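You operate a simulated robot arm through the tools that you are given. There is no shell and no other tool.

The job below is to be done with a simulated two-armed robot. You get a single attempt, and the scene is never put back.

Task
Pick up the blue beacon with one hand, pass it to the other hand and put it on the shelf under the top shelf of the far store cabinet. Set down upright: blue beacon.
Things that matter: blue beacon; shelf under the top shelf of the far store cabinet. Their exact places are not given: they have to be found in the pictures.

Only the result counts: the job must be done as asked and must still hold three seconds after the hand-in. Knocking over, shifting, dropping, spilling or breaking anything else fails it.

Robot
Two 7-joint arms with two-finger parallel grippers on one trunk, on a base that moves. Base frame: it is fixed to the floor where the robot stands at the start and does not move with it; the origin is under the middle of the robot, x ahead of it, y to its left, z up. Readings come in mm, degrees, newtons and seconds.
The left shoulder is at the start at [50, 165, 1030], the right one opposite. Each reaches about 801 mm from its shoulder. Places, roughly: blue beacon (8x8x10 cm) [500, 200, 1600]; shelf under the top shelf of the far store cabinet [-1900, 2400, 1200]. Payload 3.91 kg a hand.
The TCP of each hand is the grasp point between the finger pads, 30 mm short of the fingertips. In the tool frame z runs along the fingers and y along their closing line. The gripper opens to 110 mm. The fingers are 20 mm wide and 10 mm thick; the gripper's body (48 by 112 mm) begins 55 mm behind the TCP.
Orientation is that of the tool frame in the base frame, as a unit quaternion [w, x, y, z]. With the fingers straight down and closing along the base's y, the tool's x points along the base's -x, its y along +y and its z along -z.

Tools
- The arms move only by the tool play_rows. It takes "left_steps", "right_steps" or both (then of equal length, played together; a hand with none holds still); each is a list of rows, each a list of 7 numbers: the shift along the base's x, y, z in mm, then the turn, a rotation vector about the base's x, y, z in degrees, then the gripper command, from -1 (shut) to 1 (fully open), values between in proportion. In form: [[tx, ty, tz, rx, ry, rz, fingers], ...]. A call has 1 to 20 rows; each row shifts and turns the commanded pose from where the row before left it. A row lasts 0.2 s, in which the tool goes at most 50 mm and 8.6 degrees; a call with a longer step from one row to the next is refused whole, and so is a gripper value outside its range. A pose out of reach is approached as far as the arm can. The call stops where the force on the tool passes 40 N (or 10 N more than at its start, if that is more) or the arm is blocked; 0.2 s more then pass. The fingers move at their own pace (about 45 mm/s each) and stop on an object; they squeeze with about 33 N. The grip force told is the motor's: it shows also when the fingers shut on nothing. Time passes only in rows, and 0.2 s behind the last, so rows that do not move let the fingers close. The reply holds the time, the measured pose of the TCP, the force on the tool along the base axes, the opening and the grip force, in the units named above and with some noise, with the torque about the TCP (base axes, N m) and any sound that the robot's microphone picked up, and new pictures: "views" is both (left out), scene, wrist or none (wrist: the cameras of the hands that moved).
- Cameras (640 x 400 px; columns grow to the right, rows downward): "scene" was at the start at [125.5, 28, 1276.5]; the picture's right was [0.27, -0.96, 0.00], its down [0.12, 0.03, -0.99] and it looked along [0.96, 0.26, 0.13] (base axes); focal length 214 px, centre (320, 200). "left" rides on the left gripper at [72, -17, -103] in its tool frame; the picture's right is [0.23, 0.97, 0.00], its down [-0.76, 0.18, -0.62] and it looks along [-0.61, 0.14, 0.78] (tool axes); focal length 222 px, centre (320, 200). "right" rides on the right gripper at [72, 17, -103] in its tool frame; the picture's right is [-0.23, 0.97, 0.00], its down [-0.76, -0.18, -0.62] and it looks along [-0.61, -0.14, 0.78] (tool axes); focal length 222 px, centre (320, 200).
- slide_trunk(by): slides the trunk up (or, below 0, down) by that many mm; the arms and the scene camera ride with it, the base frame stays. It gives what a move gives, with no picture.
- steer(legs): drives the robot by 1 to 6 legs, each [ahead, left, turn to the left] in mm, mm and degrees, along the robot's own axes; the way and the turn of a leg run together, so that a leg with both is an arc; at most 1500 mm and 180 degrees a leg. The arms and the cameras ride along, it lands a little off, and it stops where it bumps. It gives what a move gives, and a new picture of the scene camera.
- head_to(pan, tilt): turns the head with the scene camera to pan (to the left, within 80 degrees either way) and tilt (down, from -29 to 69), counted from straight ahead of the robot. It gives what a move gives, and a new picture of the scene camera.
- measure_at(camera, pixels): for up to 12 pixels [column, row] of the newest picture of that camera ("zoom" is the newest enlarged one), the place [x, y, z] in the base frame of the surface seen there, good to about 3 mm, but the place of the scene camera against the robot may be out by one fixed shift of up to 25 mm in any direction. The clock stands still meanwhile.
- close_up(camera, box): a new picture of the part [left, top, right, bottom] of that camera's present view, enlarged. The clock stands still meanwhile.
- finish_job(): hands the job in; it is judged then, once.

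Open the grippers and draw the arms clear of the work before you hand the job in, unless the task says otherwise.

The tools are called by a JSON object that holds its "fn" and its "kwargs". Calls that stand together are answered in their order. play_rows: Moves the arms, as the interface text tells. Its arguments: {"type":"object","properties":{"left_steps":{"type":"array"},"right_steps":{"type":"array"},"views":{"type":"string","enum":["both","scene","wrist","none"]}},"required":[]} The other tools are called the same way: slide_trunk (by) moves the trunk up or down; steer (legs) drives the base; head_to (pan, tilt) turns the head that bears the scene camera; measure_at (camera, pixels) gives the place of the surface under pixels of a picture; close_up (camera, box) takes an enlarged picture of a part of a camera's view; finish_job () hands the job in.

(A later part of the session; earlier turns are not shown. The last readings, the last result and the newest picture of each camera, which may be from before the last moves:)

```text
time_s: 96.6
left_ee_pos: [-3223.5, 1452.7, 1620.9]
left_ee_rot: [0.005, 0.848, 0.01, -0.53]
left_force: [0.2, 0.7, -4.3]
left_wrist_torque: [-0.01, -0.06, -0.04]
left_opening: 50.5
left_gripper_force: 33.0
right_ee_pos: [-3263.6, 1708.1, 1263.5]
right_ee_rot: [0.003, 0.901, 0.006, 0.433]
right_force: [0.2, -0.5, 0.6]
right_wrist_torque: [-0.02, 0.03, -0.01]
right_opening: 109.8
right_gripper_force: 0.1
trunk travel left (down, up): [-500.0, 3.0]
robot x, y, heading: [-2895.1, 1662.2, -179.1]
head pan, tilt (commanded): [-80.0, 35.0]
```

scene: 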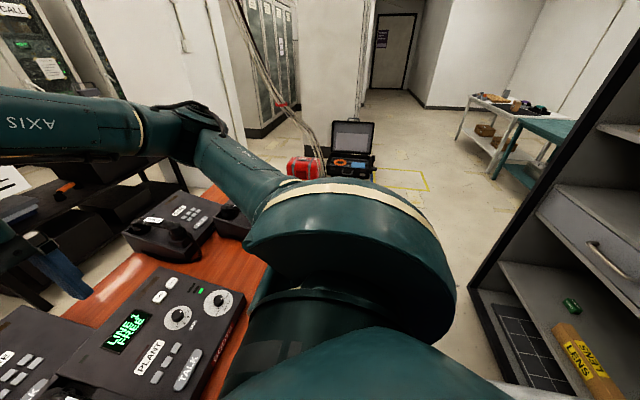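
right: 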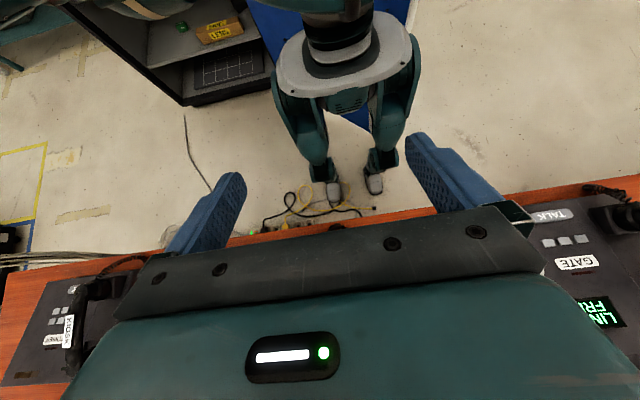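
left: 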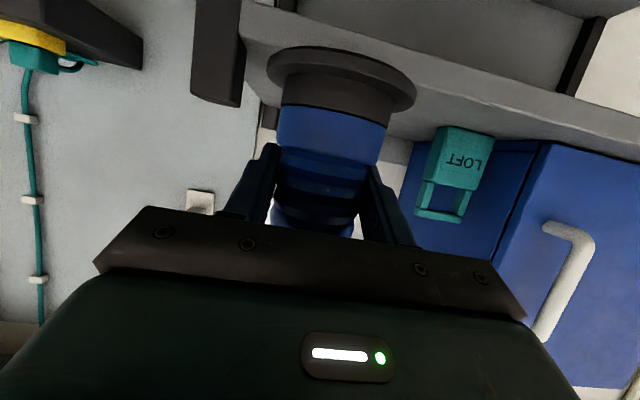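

I was blocked again going back, near the door; cords and the power strip lie by my right foot at (300,200). I'll measure the feet, cords, strip and the door from this wrist view.

{"fn": "close_up", "kwargs": {"camera": "right", "box": [170, 0, 450, 240]}}

{"fn": "measure_at", "kwargs": {"camera": "right", "pixels": [[334, 200], [374, 190], [300, 190], [285, 225], [268, 226], [330, 190], [345, 110], [258, 20], [290, 85], [405, 75], [370, 208], [210, 185]]}}

```text
1.67 times, centred on (310, 120) of right
```

zoom: 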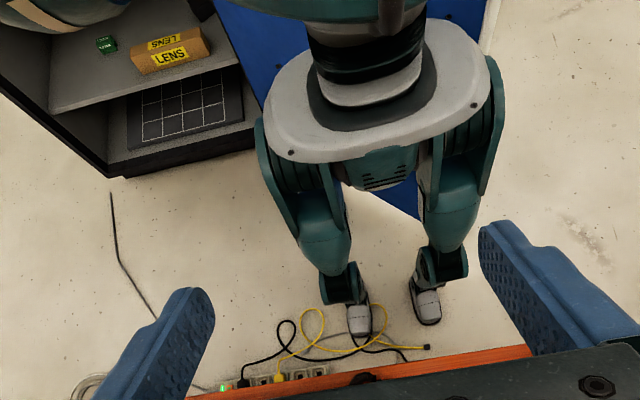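

```text
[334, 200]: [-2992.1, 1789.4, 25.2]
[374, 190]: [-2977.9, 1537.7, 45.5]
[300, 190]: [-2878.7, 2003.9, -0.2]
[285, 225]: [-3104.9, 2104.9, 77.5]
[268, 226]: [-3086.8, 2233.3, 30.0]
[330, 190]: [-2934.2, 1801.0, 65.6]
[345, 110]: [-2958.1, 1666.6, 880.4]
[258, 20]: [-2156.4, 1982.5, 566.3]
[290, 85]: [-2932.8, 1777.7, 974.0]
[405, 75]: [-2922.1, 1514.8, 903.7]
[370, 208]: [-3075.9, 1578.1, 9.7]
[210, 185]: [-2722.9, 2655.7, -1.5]
```

The stops fit a ~330 mm round footprint (desk leg, strip end, door). Going on with my left elbow toward the door tip would be risky, so I'll restore the right hand, ease off the door, and turn right 90° to put that elbow over the desk.

{"fn": "play_rows", "kwargs": {"right_steps": [[8, 10, -3, 0, 8.5, 0, 1], [8, 10, -3, 0, 8.5, 0, 1], [8, 10, -3, 0, 8.5, 0, 1], [6, 10, -3, 0, 8.5, 0, 1], [0, 10, 0, 0, 8.5, 0, 1], [0, 10, 0, 0, 8.5, 0, 1], [0, 0, 0, 0, 0, 0, 1]], "views": "none"}}

{"fn": "steer", "kwargs": {"legs": [[10, -6, 0], [0, 0, -45], [0, 0, -45]]}}

```text
time_s: 98.2
left_ee_pos: [-3222.8, 1453.2, 1619.9]
left_ee_rot: [0.006, 0.848, 0.012, -0.53]
left_force: [-0.1, -0.1, -3.7]
left_wrist_torque: [0.0, -0.04, -0.02]
left_opening: 50.3
left_gripper_force: 33.1
right_ee_pos: [-3233.3, 1769.4, 1252.4]
right_ee_rot: [0.0, 1.0, 0.005, 0.002]
right_force: [0.2, -0.4, 0.6]
right_wrist_torque: [0.01, -0.03, 0.01]
right_opening: 110.2
right_gripper_force: 0.0
trunk travel left (down, up): [-500.0, 3.0]
robot x, y, heading: [-2896.1, 1658.7, -179.1]
head pan, tilt (commanded): [-80.0, 35.0]
```

```text
time_s: 103.0
left_ee_pos: [-3115.8, 1988.6, 1620.8]
left_ee_rot: [-0.369, 0.61, -0.589, -0.381]
left_force: [1.1, 0.5, -4.2]
left_wrist_torque: [-0.03, -0.03, 0.01]
left_opening: 50.4
left_gripper_force: 32.9
right_ee_pos: [-2799.6, 2001.8, 1252.0]
right_ee_rot: [0.002, 0.715, -0.699, 0.002]
right_force: [-0.5, 0.2, -0.1]
right_wrist_torque: [0.0, 0.02, -0.01]
right_opening: 110.2
right_gripper_force: 0.0
trunk travel left (down, up): [-500.0, 3.0]
robot x, y, heading: [-2903.6, 1666.2, 91.6]
head pan, tilt (commanded): [-80.0, 35.0]
```

scene: 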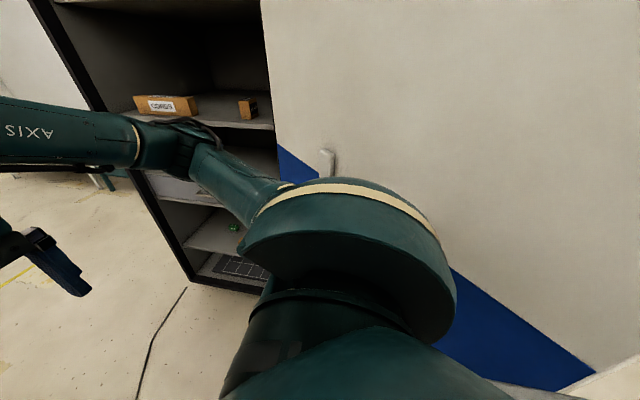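

Turned to heading ≈92°. The cabinet interior is visible at left of the picture; I'll aim the head at it to see the shelves.

{"fn": "head_to", "kwargs": {"pan": -62, "tilt": 5}}

```text
time_s: 104.0
left_ee_pos: [-3116.4, 1987.4, 1620.3]
left_ee_rot: [-0.369, 0.61, -0.589, -0.38]
left_force: [1.7, 0.3, -3.9]
left_wrist_torque: [-0.04, 0.03, -0.01]
left_opening: 50.5
left_gripper_force: 33.0
right_ee_pos: [-2800.8, 2002.1, 1252.3]
right_ee_rot: [0.002, 0.715, -0.699, 0.002]
right_force: [0.3, -0.1, -0.5]
right_wrist_torque: [0.02, -0.01, -0.05]
right_opening: 109.8
right_gripper_force: 0.1
trunk travel left (down, up): [-500.0, 3.0]
robot x, y, heading: [-2907.4, 1662.9, 91.2]
head pan, tilt (commanded): [-62.0, 5.0]
```

scene: 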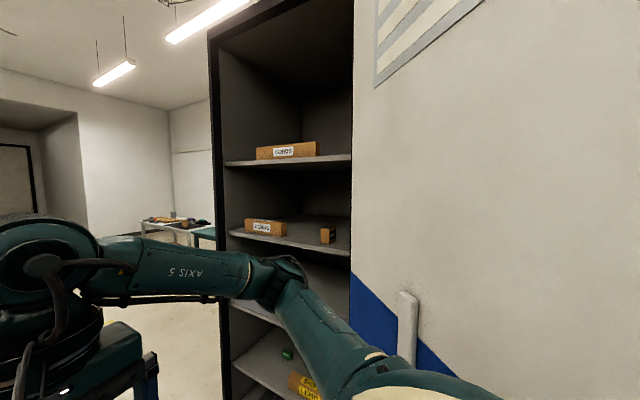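

The second shelf (rows ~230–250) holds two small boxes at (265,227) and (328,235). I'll measure shelves and boxes.

{"fn": "measure_at", "kwargs": {"camera": "scene", "pixels": [[240, 235], [300, 246], [340, 253], [290, 232], [300, 220], [265, 228], [247, 226], [328, 236], [336, 238], [320, 233], [290, 162], [345, 225]]}}

{"fn": "close_up", "kwargs": {"camera": "scene", "box": [200, 130, 370, 270]}}

```text
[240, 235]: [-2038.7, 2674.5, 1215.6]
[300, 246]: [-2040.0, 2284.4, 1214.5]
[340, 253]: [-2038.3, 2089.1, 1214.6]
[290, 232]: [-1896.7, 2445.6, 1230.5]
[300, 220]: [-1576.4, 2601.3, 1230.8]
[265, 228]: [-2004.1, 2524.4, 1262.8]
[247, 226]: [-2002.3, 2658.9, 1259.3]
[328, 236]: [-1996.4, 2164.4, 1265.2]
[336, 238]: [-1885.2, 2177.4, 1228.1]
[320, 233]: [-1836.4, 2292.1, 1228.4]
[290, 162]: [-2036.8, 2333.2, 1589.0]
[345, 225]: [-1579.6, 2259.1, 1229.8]
```

```text
2.86 times, centred on (285, 200) of scene
```

zoom: 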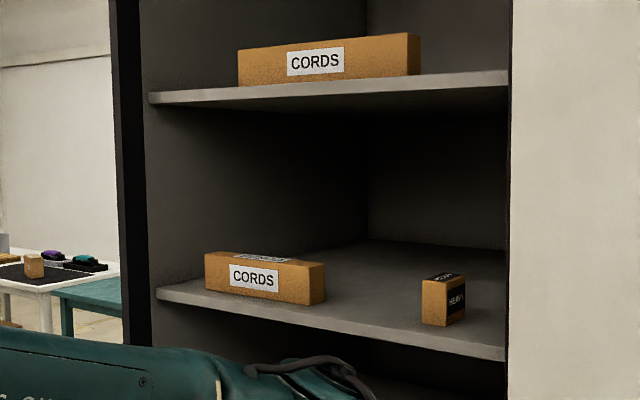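

The target shelf top is z≈1230, front edge x≈−2039, with free room between the boxes at y≈2200–2490 and ~350 mm of headroom. I'll drive along the door direction, then up to y≈2345 in front of the gap.

{"fn": "steer", "kwargs": {"legs": [[176, -184, 0]]}}

{"fn": "steer", "kwargs": {"legs": [[500, -38, 0]]}}

```text
time_s: 106.2
left_ee_pos: [-2938.3, 2160.4, 1620.0]
left_ee_rot: [-0.369, 0.61, -0.589, -0.38]
left_force: [-0.1, 0.2, -3.7]
left_wrist_torque: [-0.05, -0.01, 0.02]
left_opening: 50.4
left_gripper_force: 32.5
right_ee_pos: [-2621.0, 2175.5, 1252.1]
right_ee_rot: [0.002, 0.715, -0.699, 0.002]
right_force: [-0.1, 0.2, 0.7]
right_wrist_torque: [0.0, 0.02, 0.01]
right_opening: 109.9
right_gripper_force: 0.0
trunk travel left (down, up): [-500.0, 3.0]
robot x, y, heading: [-2730.1, 1839.2, 91.5]
head pan, tilt (commanded): [-62.0, 5.0]
```

scene: 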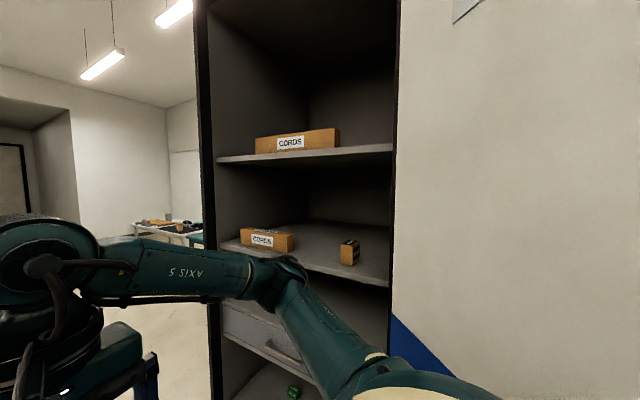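

```text
time_s: 109.2
left_ee_pos: [-2901.6, 2658.7, 1620.0]
left_ee_rot: [-0.372, 0.606, -0.593, -0.378]
left_force: [0.1, -0.5, -4.0]
left_wrist_torque: [-0.04, 0.01, 0.01]
left_opening: 50.4
left_gripper_force: 33.2
right_ee_pos: [-2585.9, 2669.2, 1252.9]
right_ee_rot: [0.002, 0.709, -0.705, 0.002]
right_force: [-0.3, 0.2, -0.6]
right_wrist_torque: [0.0, 0.0, -0.02]
right_opening: 109.9
right_gripper_force: 0.0
trunk travel left (down, up): [-500.0, 3.0]
robot x, y, heading: [-2697.2, 2335.6, 90.6]
head pan, tilt (commanded): [-62.0, 5.0]
```

scene: 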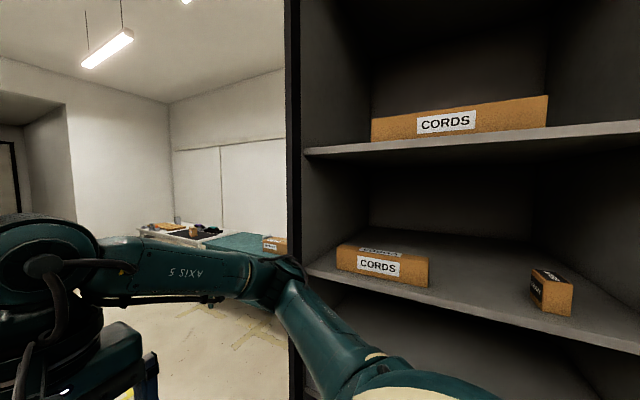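

Now at (−2697,2336). I'll turn right 90° to face the cabinet and look at it.

{"fn": "steer", "kwargs": {"legs": [[0, 0, -90.6]]}}

{"fn": "head_to", "kwargs": {"pan": 0, "tilt": 15}}

```text
time_s: 113.5
left_ee_pos: [-2368.5, 2530.1, 1619.9]
left_ee_rot: [0.53, 0.001, 0.848, -0.002]
left_force: [-1.2, -0.2, -4.0]
left_wrist_torque: [-0.01, 0.04, 0.01]
left_opening: 50.6
left_gripper_force: 32.8
right_ee_pos: [-2364.6, 2213.2, 1252.9]
right_ee_rot: [-0.003, 0.007, 1.0, 0.0]
right_force: [-0.7, 0.8, -0.5]
right_wrist_torque: [0.02, -0.01, 0.0]
right_opening: 110.0
right_gripper_force: 0.0
trunk travel left (down, up): [-500.0, 3.0]
robot x, y, heading: [-2698.1, 2332.9, -0.6]
head pan, tilt (commanded): [-62.0, 5.0]
```

scene: 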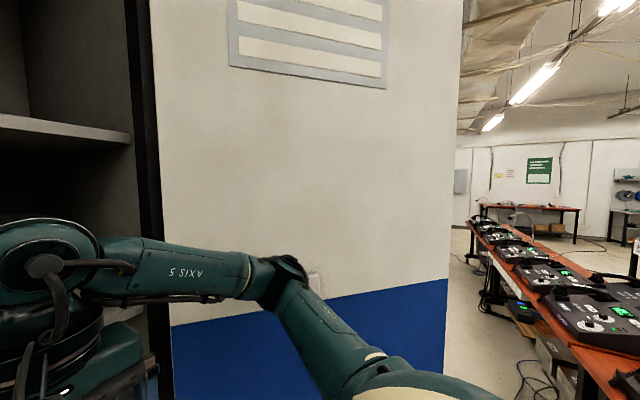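

```text
time_s: 114.8
left_ee_pos: [-2368.2, 2530.0, 1620.2]
left_ee_rot: [0.529, 0.001, 0.848, -0.002]
left_force: [0.1, 0.0, -4.9]
left_wrist_torque: [-0.04, 0.03, 0.03]
left_opening: 50.3
left_gripper_force: 33.0
right_ee_pos: [-2365.2, 2213.1, 1252.0]
right_ee_rot: [-0.002, 0.007, 1.0, 0.0]
right_force: [1.1, 0.3, -0.5]
right_wrist_torque: [-0.01, 0.0, 0.02]
right_opening: 110.0
right_gripper_force: 0.0
trunk travel left (down, up): [-500.0, 3.0]
robot x, y, heading: [-2696.1, 2332.2, -0.7]
head pan, tilt (commanded): [0.0, 15.0]
```

scene: 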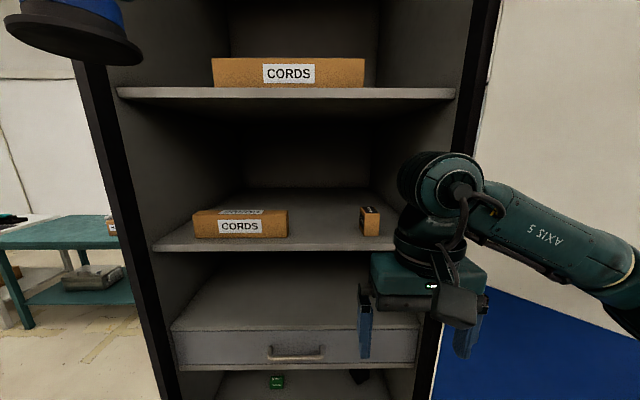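

Facing the cabinet now. I'll bring the left hand with the beacon down and inward to a handover spot ahead of the chest (about (−2185, 2412, 1408)), at a gentle speed.

{"fn": "play_rows", "kwargs": {"left_steps": [[8, -5, -9, 0, 0, 0, -1], [15, -10, -17, 0, 0, 0, -1], [16, -10, -18, 0, 0, 0, -1], [16, -10, -18, 0, 0, 0, -1], [16, -10, -18, 0, 0, 0, -1], [16, -10, -18, 0, 0, 0, -1], [16, -10, -18, 0, 0, 0, -1], [16, -10, -18, 0, 0, 0, -1], [16, -10, -18, 0, 0, 0, -1], [15, -10, -18, 0, 0, 0, -1], [15, -10, -18, 0, 0, 0, -1], [10, -8, -15, 0, 0, 0, -1], [7, -5, -9, 0, 0, 0, -1], [0, 0, 0, 0, 0, 0, -1]], "views": "both"}}

```text
time_s: 117.8
left_ee_pos: [-2189.9, 2424.1, 1414.9]
left_ee_rot: [0.53, 0.0, 0.848, -0.002]
left_force: [-0.4, -0.2, -4.2]
left_wrist_torque: [-0.02, 0.03, -0.01]
left_opening: 50.5
left_gripper_force: 32.4
left hand out of reach, approached as far as the arm can: row 12
right_ee_pos: [-2365.5, 2212.1, 1253.4]
right_ee_rot: [-0.003, 0.007, 1.0, 0.0]
right_force: [0.2, 0.4, 0.0]
right_wrist_torque: [-0.03, -0.01, 0.0]
right_opening: 110.0
right_gripper_force: 0.0
trunk travel left (down, up): [-500.0, 3.0]
robot x, y, heading: [-2700.0, 2333.9, -1.0]
head pan, tilt (commanded): [0.0, 15.0]
```

scene: 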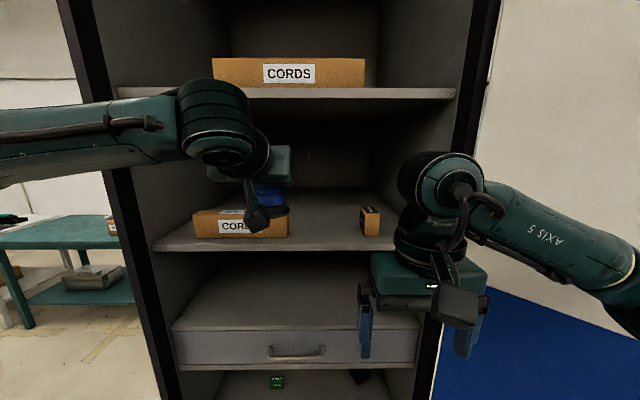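
left: 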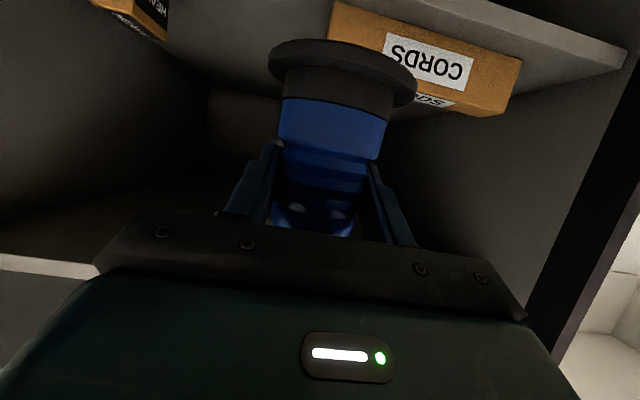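

The beacon is held at about (−2190,2424,1415). I'll measure the beacon accurately in the left wrist camera for planning the right hand's grasp.

{"fn": "close_up", "kwargs": {"camera": "left", "box": [220, 10, 460, 240]}}

{"fn": "measure_at", "kwargs": {"camera": "left", "pixels": [[340, 45], [270, 60], [416, 88], [335, 75], [283, 85], [390, 103], [335, 98], [335, 108], [335, 140], [281, 125], [383, 140], [340, 62]]}}

```text
1.74 times, centred on (340, 125) of left
```

zoom: 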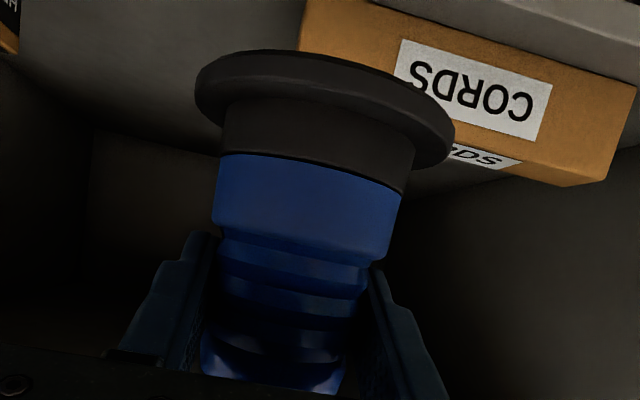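

```text
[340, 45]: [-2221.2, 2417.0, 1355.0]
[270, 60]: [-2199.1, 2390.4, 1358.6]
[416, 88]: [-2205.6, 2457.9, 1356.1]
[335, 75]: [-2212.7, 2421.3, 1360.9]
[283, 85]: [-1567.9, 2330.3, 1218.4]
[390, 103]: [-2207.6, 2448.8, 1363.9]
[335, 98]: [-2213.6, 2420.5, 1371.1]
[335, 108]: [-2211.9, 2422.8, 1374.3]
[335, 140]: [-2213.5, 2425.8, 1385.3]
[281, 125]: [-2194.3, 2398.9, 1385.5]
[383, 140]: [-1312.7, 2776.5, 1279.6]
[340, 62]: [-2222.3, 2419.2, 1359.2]
```

The beacon's axis is at (−2181,2424), its base at z≈1351, and the left fingers hold its ridges, so the blue collar below is free. I'll pitch the right hand forward and yaw it to point left, stopping about 150 mm short of the beacon.

{"fn": "play_rows", "kwargs": {"right_steps": [[5, 0, 14, 0, -8.33, 0, 0.55], [7, 0, 16, 0, -8.33, 0, 0.55], [7, 0, 16, 0, -8.33, 0, 0.55], [7, 0, 17, 0, -8.33, 0, 0.55], [7, 0, 17, 0, -8.33, 0, 0.55], [8, 0, 17, 0, -8.33, 0, 0.55], [8, 0, 17, 0, -8.34, 0, 0.55], [8, 0, 17, 0, -8.34, 0, 0.55], [8, 0, 16, 0, -8.34, 0, 0.55], [0, 0, 0, 0, 0, 0, 0.55]], "views": "both"}}

```text
time_s: 120.0
left_ee_pos: [-2191.2, 2424.1, 1414.7]
left_ee_rot: [0.53, 0.001, 0.848, -0.003]
left_force: [0.0, 0.2, -4.3]
left_wrist_torque: [0.01, 0.02, -0.01]
left_opening: 50.5
left_gripper_force: 32.9
right_ee_pos: [-2299.6, 2211.5, 1399.1]
right_ee_rot: [0.607, 0.006, 0.795, 0.004]
right_force: [0.2, 0.6, -0.1]
right_wrist_torque: [0.01, -0.04, 0.01]
right_opening: 85.4
right_gripper_force: 0.1
trunk travel left (down, up): [-500.0, 3.0]
robot x, y, heading: [-2696.9, 2335.3, -0.6]
head pan, tilt (commanded): [0.0, 15.0]
```

scene: 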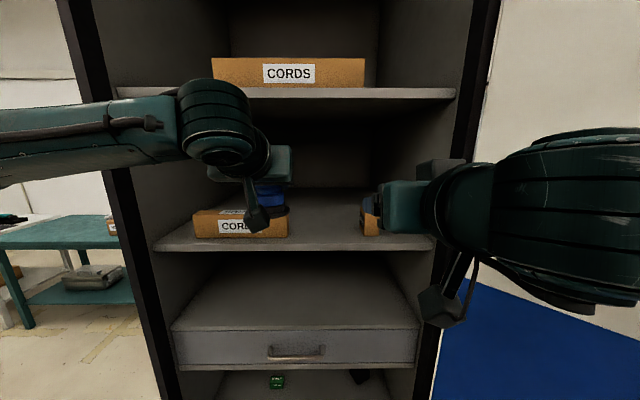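
right: 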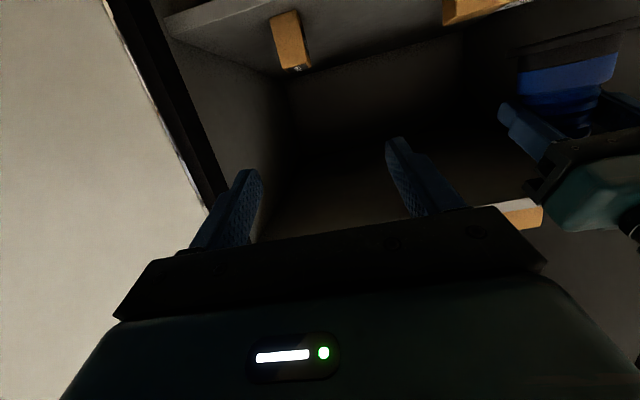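

The right hand points forward with 15° down-tilt. Now I'll yaw it 90° to the left while moving to the pre-grasp point (−2181,2267,1428).

{"fn": "play_rows", "kwargs": {"right_steps": [[10, 5, 2, 0, 0, 8.18, 0.55], [11, 5, 2, 0, 0, 8.18, 0.55], [11, 5, 2, 0, 0, 8.18, 0.55], [11, 5, 3, 0, 0, 8.18, 0.55], [11, 5, 3, 0, 0, 8.18, 0.55], [11, 5, 3, 0, 0, 8.18, 0.55], [11, 5, 3, 0, 0, 8.18, 0.55], [11, 5, 3, 0, 0, 8.18, 0.55], [11, 5, 3, 0, 0, 8.18, 0.55], [11, 5, 3, 0, 0, 8.18, 0.55], [10, 5, 2, 0, 0, 8.2, 0.55], [0, 0, 0, 0, 0, 0, 0.55]], "views": "both"}}

```text
time_s: 122.6
left_ee_pos: [-2191.8, 2423.6, 1414.4]
left_ee_rot: [0.53, 0.001, 0.848, -0.003]
left_force: [0.1, 0.4, -4.7]
left_wrist_torque: [0.01, 0.02, 0.0]
left_opening: 50.5
left_gripper_force: 33.5
right_ee_pos: [-2265.9, 2246.0, 1425.4]
right_ee_rot: [0.509, -0.41, 0.687, 0.318]
right_force: [0.2, 0.5, 0.2]
right_wrist_torque: [0.01, -0.04, -0.02]
right_opening: 85.6
right_gripper_force: 0.0
right hand out of reach, approached as far as the arm can: row 8, 9, 10, 11
trunk travel left (down, up): [-500.0, 3.0]
robot x, y, heading: [-2697.0, 2335.0, -0.5]
head pan, tilt (commanded): [0.0, 15.0]
```

scene: 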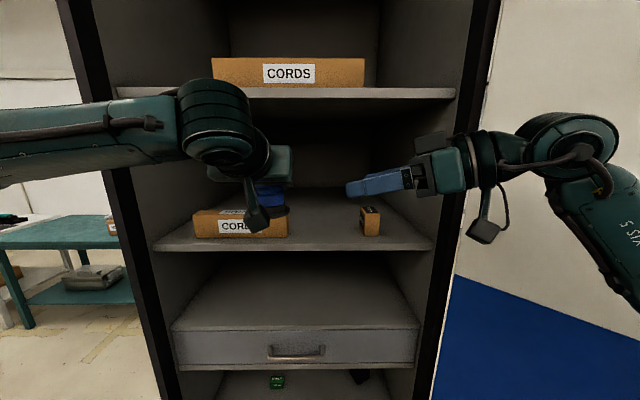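
right: 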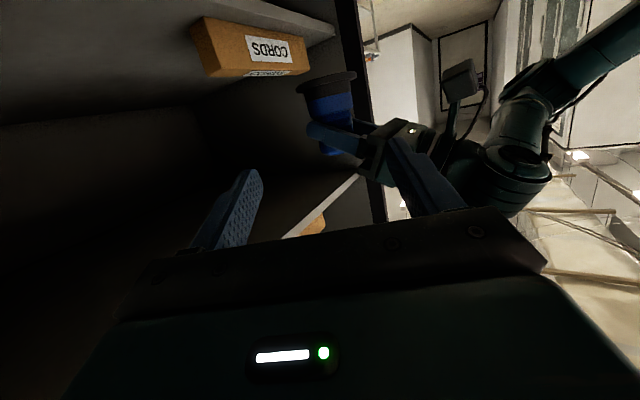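

The right wrist reached its limit at ~63° yaw, so I'll share the turn: yaw the left hand (with beacon) −55° so it points inward, and back the right hand away a little meanwhile with yaw ~47°.

{"fn": "play_rows", "kwargs": {"left_steps": [[1, 1, 0, 0, 0, -6, -1], [1, 1, 0, 0, 0, -7, -1], [1, 1, 0, 0, 0, -7, -1], [1, 1, 0, 0, 0, -7, -1], [1, 1, 0, 0, 0, -7, -1], [0, 1, 0, 0, 0, -7, -1], [0, 1, 0, 0, 0, -7, -1], [0, 0, 0, 0, 0, -7, -1], [0, 0, 0, 0, 0, 0, -1]], "right_steps": [[-5, -5, 0, 0, 0, -5, 0.55], [-5, -5, 0, 0, 0, -5, 0.55], [-5, -5, 0, 0, 0, -5.8, 0.55], [-5, -5, 0, 0, 0, 0, 0.55], [0, 0, 0, 0, 0, 0, 0.55], [0, 0, 0, 0, 0, 0, 0.55], [0, 0, 0, 0, 0, 0, 0.55], [0, 0, 0, 0, 0, 0, 0.55], [0, 0, 0, 0, 0, 0, 0.55]], "views": "both"}}

```text
time_s: 124.6
left_ee_pos: [-2185.3, 2431.9, 1414.3]
left_ee_rot: [0.468, 0.393, 0.752, -0.247]
left_force: [-0.6, -0.5, -3.9]
left_wrist_torque: [0.02, 0.01, 0.0]
left_opening: 50.5
left_gripper_force: 33.2
right_ee_pos: [-2282.8, 2224.7, 1425.6]
right_ee_rot: [0.547, -0.311, 0.737, 0.245]
right_force: [-0.2, 0.2, 0.2]
right_wrist_torque: [0.01, 0.0, 0.0]
right_opening: 85.2
right_gripper_force: 0.1
trunk travel left (down, up): [-500.0, 3.0]
robot x, y, heading: [-2700.4, 2333.4, -0.6]
head pan, tilt (commanded): [0.0, 15.0]
```

scene: 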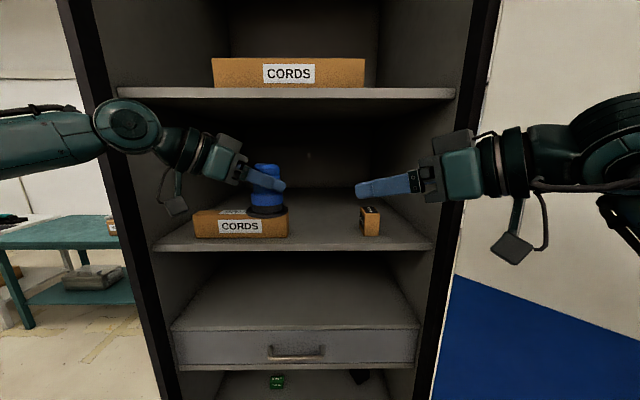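
right: 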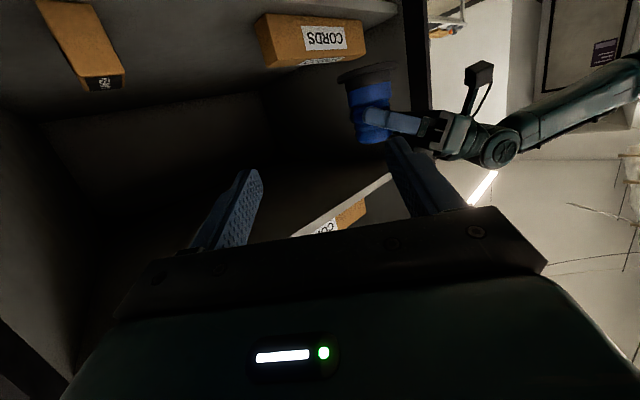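
left: 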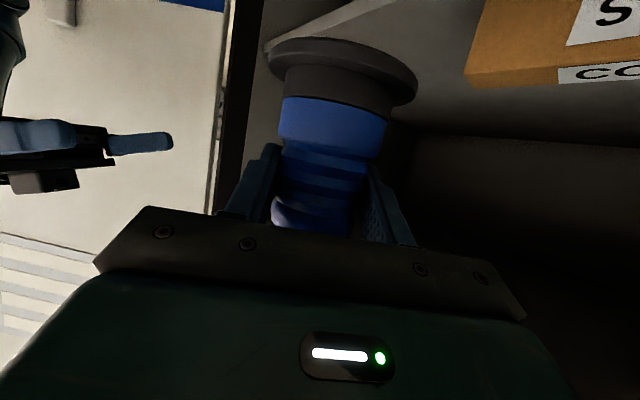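

Both hands now face the beacon at roughly right angles. I'll measure the beacon with both wrist cameras to fix its axis and height.

{"fn": "measure_at", "kwargs": {"camera": "left", "pixels": [[340, 45], [270, 60], [416, 90], [340, 62], [335, 98], [335, 110], [335, 130], [281, 125], [380, 140], [335, 85]]}}

{"fn": "measure_at", "kwargs": {"camera": "right", "pixels": [[368, 76], [342, 82], [394, 65], [368, 86], [368, 95], [352, 97], [386, 92], [375, 135], [366, 70], [372, 110]]}}

{"fn": "close_up", "kwargs": {"camera": "right", "box": [300, 30, 480, 170]}}

```text
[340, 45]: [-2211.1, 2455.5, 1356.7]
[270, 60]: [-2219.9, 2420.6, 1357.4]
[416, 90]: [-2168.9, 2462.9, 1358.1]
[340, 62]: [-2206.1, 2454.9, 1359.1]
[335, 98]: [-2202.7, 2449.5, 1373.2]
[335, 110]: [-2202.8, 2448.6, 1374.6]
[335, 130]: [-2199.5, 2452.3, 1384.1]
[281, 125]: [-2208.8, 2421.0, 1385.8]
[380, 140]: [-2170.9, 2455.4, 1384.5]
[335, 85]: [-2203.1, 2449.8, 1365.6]
```

```text
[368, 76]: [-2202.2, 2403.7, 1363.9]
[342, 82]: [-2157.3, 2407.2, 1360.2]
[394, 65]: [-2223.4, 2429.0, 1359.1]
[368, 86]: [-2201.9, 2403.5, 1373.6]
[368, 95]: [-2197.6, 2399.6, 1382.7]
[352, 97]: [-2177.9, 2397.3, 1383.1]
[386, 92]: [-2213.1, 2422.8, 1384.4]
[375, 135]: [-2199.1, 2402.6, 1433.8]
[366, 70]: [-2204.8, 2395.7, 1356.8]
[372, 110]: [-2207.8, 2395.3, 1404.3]
```

```text
2.86 times, centred on (390, 100) of right
```

zoom: 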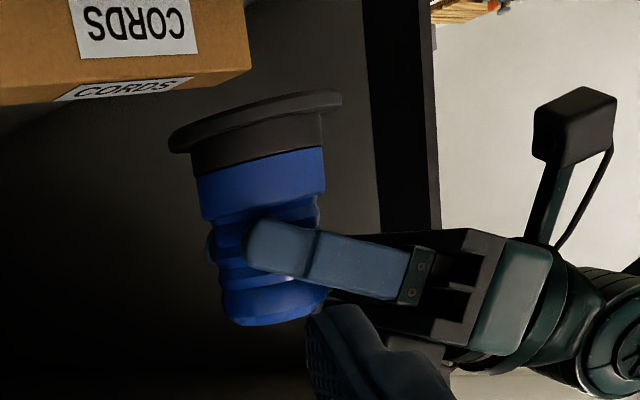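

The axis is (−2181.5,2425.5) with base at z≈1351.5; the collar (z 1373–1398) is clear of the left fingers. I'll move the right hand to a pre-grasp point 120 mm back along its own pointing line.

{"fn": "play_rows", "kwargs": {"right_steps": [[3, 30, 0, 0, 0, 0, 0.55], [4, 37, 0, 0, 0, 0, 0.55], [4, 36, 0, 0, 0, 0, 0.55], [0, 0, 0, 0, 0, 0, 0.55]], "views": "both"}}

```text
time_s: 125.6
left_ee_pos: [-2185.2, 2429.5, 1415.6]
left_ee_rot: [0.469, 0.392, 0.752, -0.246]
left_force: [0.6, 0.0, -4.4]
left_wrist_torque: [0.03, 0.01, 0.02]
left_opening: 50.4
left_gripper_force: 33.3
right_ee_pos: [-2272.3, 2328.1, 1426.0]
right_ee_rot: [0.548, -0.311, 0.737, 0.246]
right_force: [0.0, 0.1, 0.3]
right_wrist_torque: [-0.02, 0.0, 0.04]
right_opening: 85.4
right_gripper_force: 0.0
trunk travel left (down, up): [-500.0, 3.0]
robot x, y, heading: [-2700.0, 2331.8, -0.9]
head pan, tilt (commanded): [0.0, 15.0]
```

scene: 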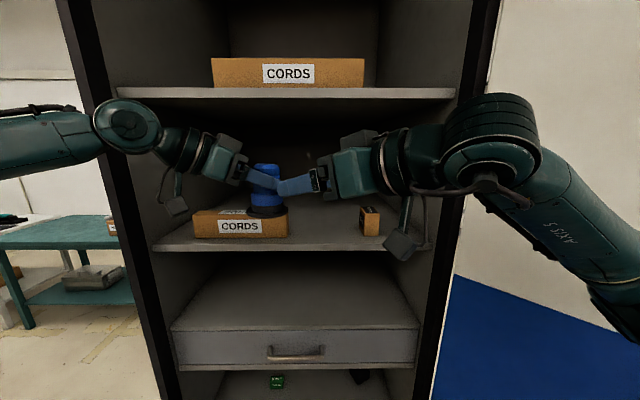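
right: 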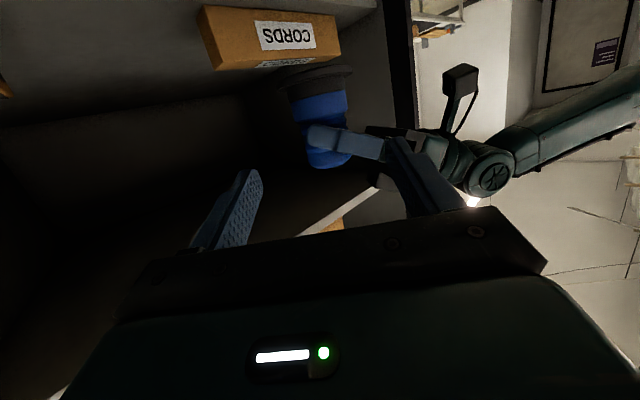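

The approach looks aligned (beacon at (322,110) between the right fingers). I'll advance 80 mm of the 120 mm and check again.

{"fn": "play_rows", "kwargs": {"right_steps": [[13, 14, -5.6, 0, 0, 0, 0.55], [13, 14, -5.6, 0, 0, 0, 0.55], [13, 14, -5.6, 0, 0, 0, 0.55], [13, 14, -5.6, 0, 0, 0, 0.55], [0, 0, 0, 0, 0, 0, 0.55]], "views": "both"}}

{"fn": "close_up", "kwargs": {"camera": "right", "box": [180, 0, 460, 230]}}

```text
time_s: 126.8
left_ee_pos: [-2185.9, 2430.8, 1416.4]
left_ee_rot: [0.469, 0.392, 0.753, -0.246]
left_force: [0.1, -0.7, -4.1]
left_wrist_torque: [0.04, 0.01, 0.0]
left_opening: 50.7
left_gripper_force: 33.6
right_ee_pos: [-2220.0, 2385.7, 1407.4]
right_ee_rot: [0.547, -0.311, 0.738, 0.245]
right_force: [-0.3, -0.2, -0.6]
right_wrist_torque: [0.0, 0.0, 0.0]
right_opening: 85.3
right_gripper_force: 0.0
trunk travel left (down, up): [-500.0, 3.0]
robot x, y, heading: [-2698.8, 2330.6, -0.5]
head pan, tilt (commanded): [0.0, 15.0]
```

scene: 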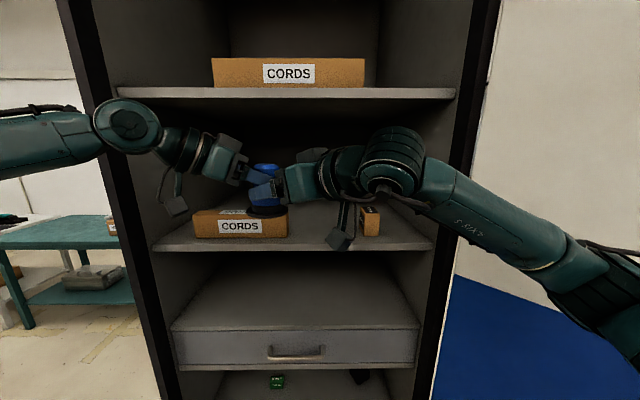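
right: 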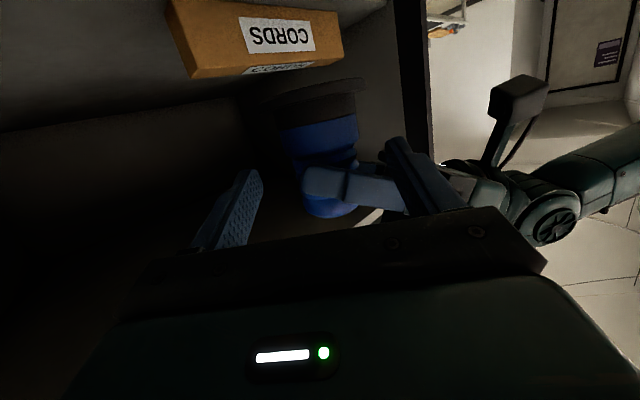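

```text
1.74 times, centred on (320, 115) of right
```

zoom: 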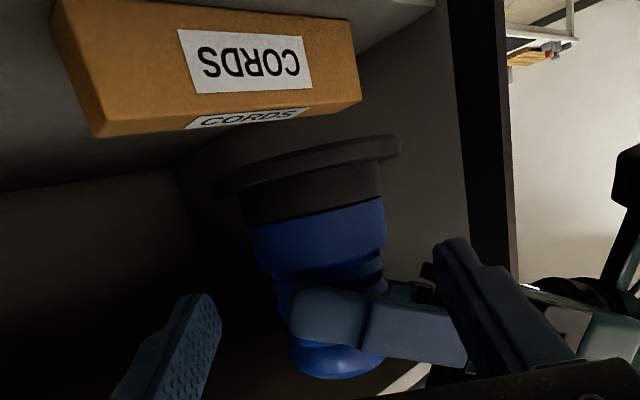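

The right fingers straddle the collar's approach path with clearance below the left finger. I'll advance the last ~39 mm slowly to TCP ≈(−2194,2412,1392).

{"fn": "play_rows", "kwargs": {"right_steps": [[7, 7, -4, 0, 0, 0, 0.55], [7, 7, -4, 0, 0, 0, 0.55], [7, 7, -4, 0, 0, 0, 0.55], [5, 6, -3, 0, 0, 0, 0.55], [0, 0, 0, 0, 0, 0, 0.55]], "views": "both"}}

{"fn": "close_up", "kwargs": {"camera": "right", "box": [180, 0, 460, 230]}}

```text
time_s: 128.0
left_ee_pos: [-2186.3, 2430.7, 1414.5]
left_ee_rot: [0.469, 0.391, 0.753, -0.245]
left_force: [0.5, 0.1, -3.9]
left_wrist_torque: [0.0, 0.0, 0.0]
left_opening: 50.5
left_gripper_force: 32.9
right_ee_pos: [-2193.1, 2411.4, 1390.0]
right_ee_rot: [0.548, -0.311, 0.736, 0.246]
right_force: [-0.1, -0.6, 0.1]
right_wrist_torque: [0.01, 0.02, 0.04]
right_opening: 85.3
right_gripper_force: 0.1
trunk travel left (down, up): [-500.0, 3.0]
robot x, y, heading: [-2698.5, 2335.2, -0.6]
head pan, tilt (commanded): [0.0, 15.0]
```

scene: 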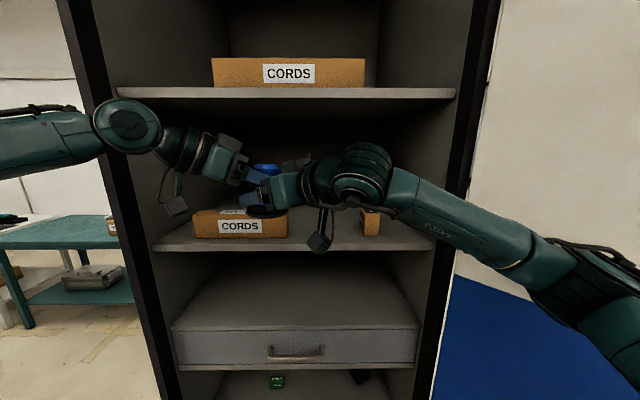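
right: 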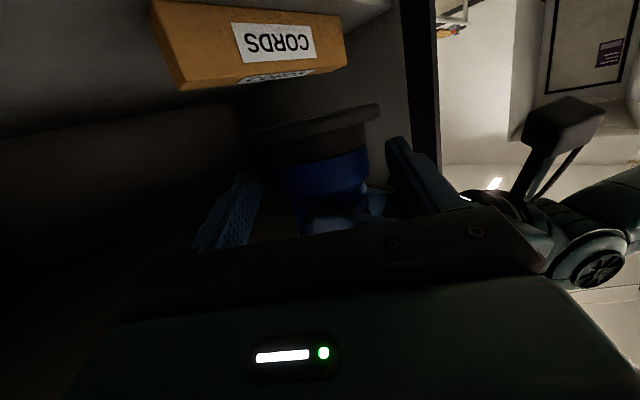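

```text
1.74 times, centred on (320, 115) of right
```

zoom: 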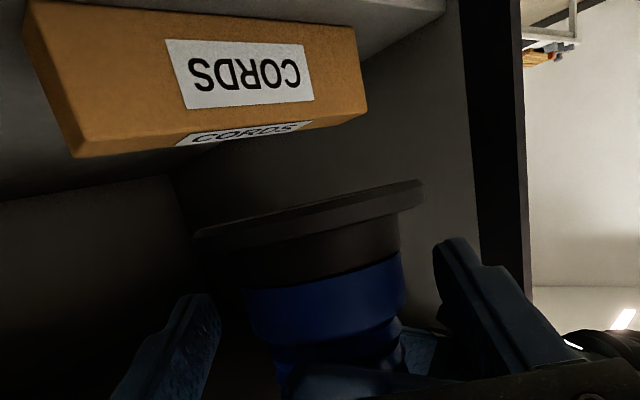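

No contact forces, and the collar is centred between the right fingers. I'll close the right gripper while the left keeps holding.

{"fn": "play_rows", "kwargs": {"left_steps": [[0, 0, 0, 0, 0, 0, -1], [0, 0, 0, 0, 0, 0, -1], [0, 0, 0, 0, 0, 0, -1], [0, 0, 0, 0, 0, 0, -1], [0, 0, 0, 0, 0, 0, -1], [0, 0, 0, 0, 0, 0, -1]], "right_steps": [[0, 0, 0, 0, 0, 0, -1], [0, 0, 0, 0, 0, 0, -1], [0, 0, 0, 0, 0, 0, -1], [0, 0, 0, 0, 0, 0, -1], [0, 0, 0, 0, 0, 0, -1], [0, 0, 0, 0, 0, 0, -1]], "views": "wrist"}}

```text
time_s: 129.4
left_ee_pos: [-2186.0, 2431.1, 1414.5]
left_ee_rot: [0.47, 0.392, 0.752, -0.246]
left_force: [7.4, -8.7, -4.2]
left_wrist_torque: [-0.27, -0.23, -0.21]
left_opening: 50.5
left_gripper_force: 32.9
right_ee_pos: [-2194.9, 2412.8, 1389.7]
right_ee_rot: [0.547, -0.312, 0.736, 0.246]
right_force: [-8.5, 9.1, 1.5]
right_wrist_torque: [0.07, 0.04, 0.45]
right_opening: 55.8
right_gripper_force: 32.9
trunk travel left (down, up): [-500.0, 3.0]
robot x, y, heading: [-2696.9, 2331.2, -0.6]
head pan, tilt (commanded): [0.0, 15.0]
```

right: 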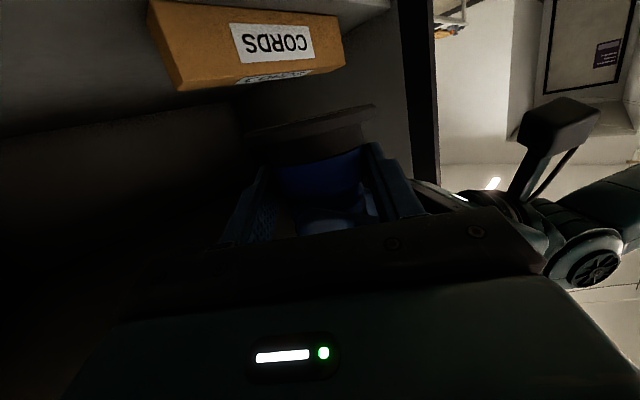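
left: 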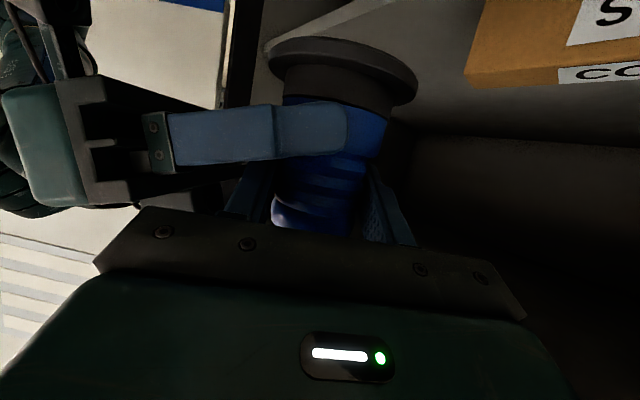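

Both hands now hold it (right opening 55.8 mm, 33 N) with about 12 N of sideways stress. I'll relax the stress by shifting the right hand ~2 mm along its closing line, then release the left.

{"fn": "play_rows", "kwargs": {"left_steps": [[0, 0, 0, 0, 0, 0, -1], [0, 0, 0, 0, 0, 0, -1], [0, 0, 0, 0, 0, 0, -1]], "right_steps": [[-0.8, 0.7, 0, 0, 0, 0, -1], [-0.8, 0.7, 0, 0, 0, 0, -1], [0, 0, 0, 0, 0, 0, -1]], "views": "none"}}

```text
time_s: 130.2
left_ee_pos: [-2185.8, 2430.3, 1415.0]
left_ee_rot: [0.468, 0.393, 0.752, -0.247]
left_force: [0.5, -9.5, -3.0]
left_wrist_torque: [-0.19, -0.13, -0.2]
left_opening: 50.2
left_gripper_force: 32.3
right_ee_pos: [-2195.2, 2412.0, 1390.0]
right_ee_rot: [0.548, -0.31, 0.737, 0.244]
right_force: [-0.6, 9.0, 0.5]
right_wrist_torque: [-0.06, 0.12, 0.29]
right_opening: 56.3
right_gripper_force: 32.8
trunk travel left (down, up): [-500.0, 3.0]
robot x, y, heading: [-2699.3, 2333.1, -0.7]
head pan, tilt (commanded): [0.0, 15.0]
```

The x-stress is gone; about 9 N remains in y. I'll shift the right hand +1.5 mm in y and check.

{"fn": "play_rows", "kwargs": {"left_steps": [[0, 0, 0, 0, 0, 0, -1], [0, 0, 0, 0, 0, 0, -1], [0, 0, 0, 0, 0, 0, -1]], "right_steps": [[0, 0.8, 0, 0, 0, 0, -1], [0, 0.8, 0, 0, 0, 0, -1], [0, 0, 0, 0, 0, 0, -1]], "views": "none"}}

```text
time_s: 131.0
left_ee_pos: [-2185.1, 2432.7, 1415.9]
left_ee_rot: [0.469, 0.391, 0.753, -0.246]
left_force: [-3.0, 2.8, -1.8]
left_wrist_torque: [0.07, 0.02, -0.3]
left_opening: 50.2
left_gripper_force: 32.6
right_ee_pos: [-2194.3, 2414.4, 1390.4]
right_ee_rot: [0.548, -0.309, 0.739, 0.243]
right_force: [3.2, -2.9, 0.8]
right_wrist_torque: [-0.03, 0.11, 0.23]
right_opening: 56.3
right_gripper_force: 33.1
trunk travel left (down, up): [-500.0, 3.0]
robot x, y, heading: [-2698.4, 2331.1, -0.6]
head pan, tilt (commanded): [0.0, 15.0]
```

Stress is now small (~4 N). I'll open the left gripper to about 76 mm and see that the right hand holds.

{"fn": "play_rows", "kwargs": {"left_steps": [[0, 0, 0, 0, 0, 0, 0.1], [0, 0, 0, 0, 0, 0, 0.38], [0, 0, 0, 0, 0, 0, 0.38], [0, 0, 0, 0, 0, 0, 0.38]], "right_steps": [[0, 0, 0, 0, 0, 0, -1], [0, 0, 0, 0, 0, 0, -1], [0, 0, 0, 0, 0, 0, -1], [0, 0, 0, 0, 0, 0, -1]], "views": "both"}}

```text
time_s: 132.0
left_ee_pos: [-2185.7, 2430.3, 1414.6]
left_ee_rot: [0.47, 0.391, 0.752, -0.246]
left_force: [0.2, 0.0, 0.2]
left_wrist_torque: [0.0, 0.02, 0.04]
left_opening: 76.0
left_gripper_force: 0.0
right_ee_pos: [-2196.0, 2414.8, 1390.5]
right_ee_rot: [0.547, -0.311, 0.737, 0.245]
right_force: [0.0, 0.5, -0.5]
right_wrist_torque: [-0.06, 0.03, 0.02]
right_opening: 55.9
right_gripper_force: 32.7
trunk travel left (down, up): [-500.0, 3.0]
robot x, y, heading: [-2699.4, 2331.2, -0.4]
head pan, tilt (commanded): [0.0, 15.0]
```

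scene: 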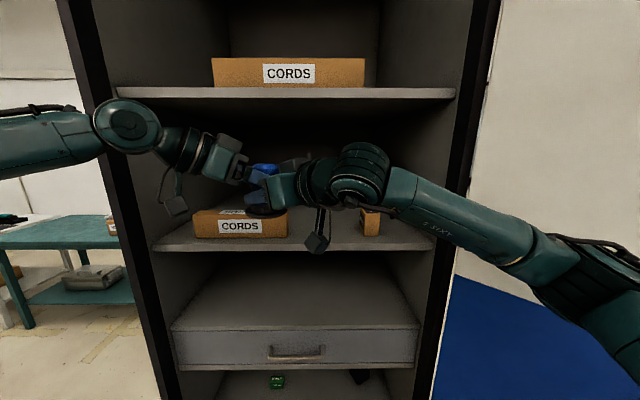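
right: 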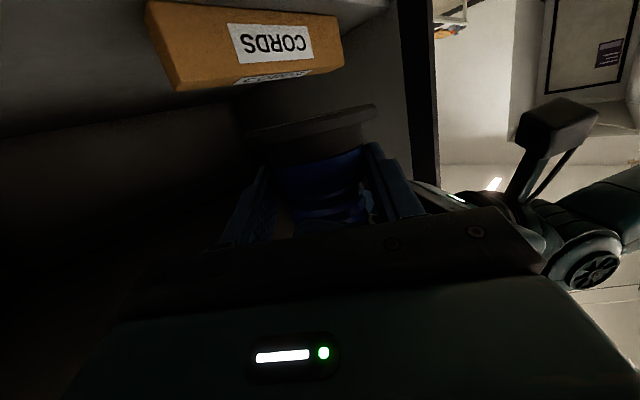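
left: 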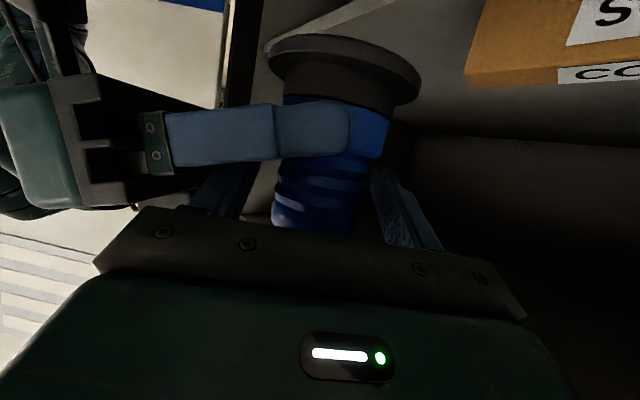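

The beacon stays put in both views, but the right force reads almost zero. I'll wait two rows and read forces again before moving the left hand.

{"fn": "play_rows", "kwargs": {"right_steps": [[0, 0, 0, 0, 0, 0, -1], [0, 0, 0, 0, 0, 0, -1]], "views": "none"}}

```text
time_s: 132.6
left_ee_pos: [-2185.2, 2430.0, 1415.1]
left_ee_rot: [0.469, 0.392, 0.753, -0.245]
left_force: [0.8, -0.4, -0.1]
left_wrist_torque: [0.02, 0.01, 0.02]
left_opening: 75.9
left_gripper_force: 0.1
right_ee_pos: [-2195.4, 2414.2, 1390.6]
right_ee_rot: [0.548, -0.312, 0.737, 0.246]
right_force: [0.1, 0.0, -0.1]
right_wrist_torque: [-0.07, 0.03, -0.02]
right_opening: 56.0
right_gripper_force: 33.1
trunk travel left (down, up): [-500.0, 3.0]
robot x, y, heading: [-2696.9, 2329.3, -0.7]
head pan, tilt (commanded): [0.0, 15.0]
```

The right torque matches the beacon's weight ahead of its TCP. I'll draw the left hand back along its own axis and watch that the beacon stays in the right hand.

{"fn": "play_rows", "kwargs": {"left_steps": [[-5, 7.4, 4.4, 0, 0, 0, 0.38], [-8, 11, 6.6, 0, 0, 0, 0.38], [-10, 14.8, 8.8, 0, 0, 0, 0.38], [-10, 14.8, 8.8, 0, 0, 0, 0.38], [-10, 14.8, 8.8, 0, 0, 0, 0.38], [-10, 14.8, 8.8, 0, 0, 0, 0.38], [-10, 14.8, 8.8, 0, 0, 0, 0.38], [0, 0, 0, 0, 0, 0, 0.38]], "views": "both"}}

```text
time_s: 134.4
left_ee_pos: [-2246.9, 2524.4, 1470.5]
left_ee_rot: [0.469, 0.392, 0.752, -0.246]
left_force: [-0.3, 0.0, -0.5]
left_wrist_torque: [0.04, 0.03, 0.0]
left_opening: 75.8
left_gripper_force: 0.1
right_ee_pos: [-2195.5, 2415.3, 1390.7]
right_ee_rot: [0.548, -0.311, 0.737, 0.245]
right_force: [-0.2, 0.0, 0.1]
right_wrist_torque: [-0.05, 0.06, 0.02]
right_opening: 56.0
right_gripper_force: 33.6
trunk travel left (down, up): [-500.0, 3.0]
robot x, y, heading: [-2698.9, 2331.7, -0.5]
head pan, tilt (commanded): [0.0, 15.0]
```

scene: 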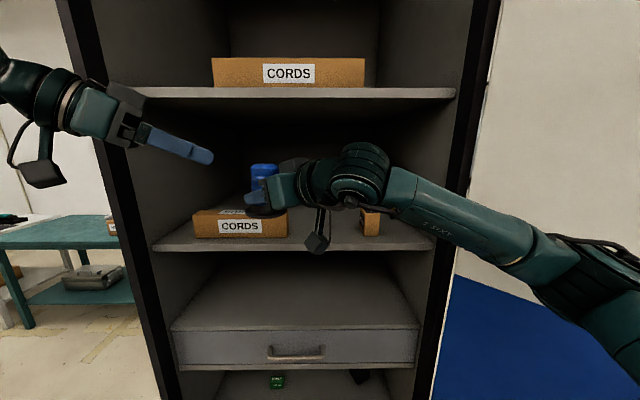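
left: 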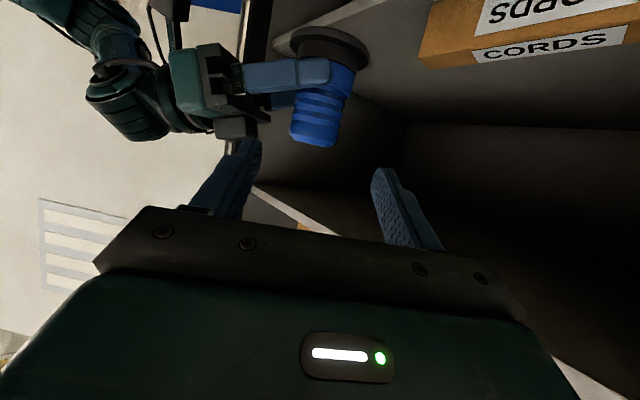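

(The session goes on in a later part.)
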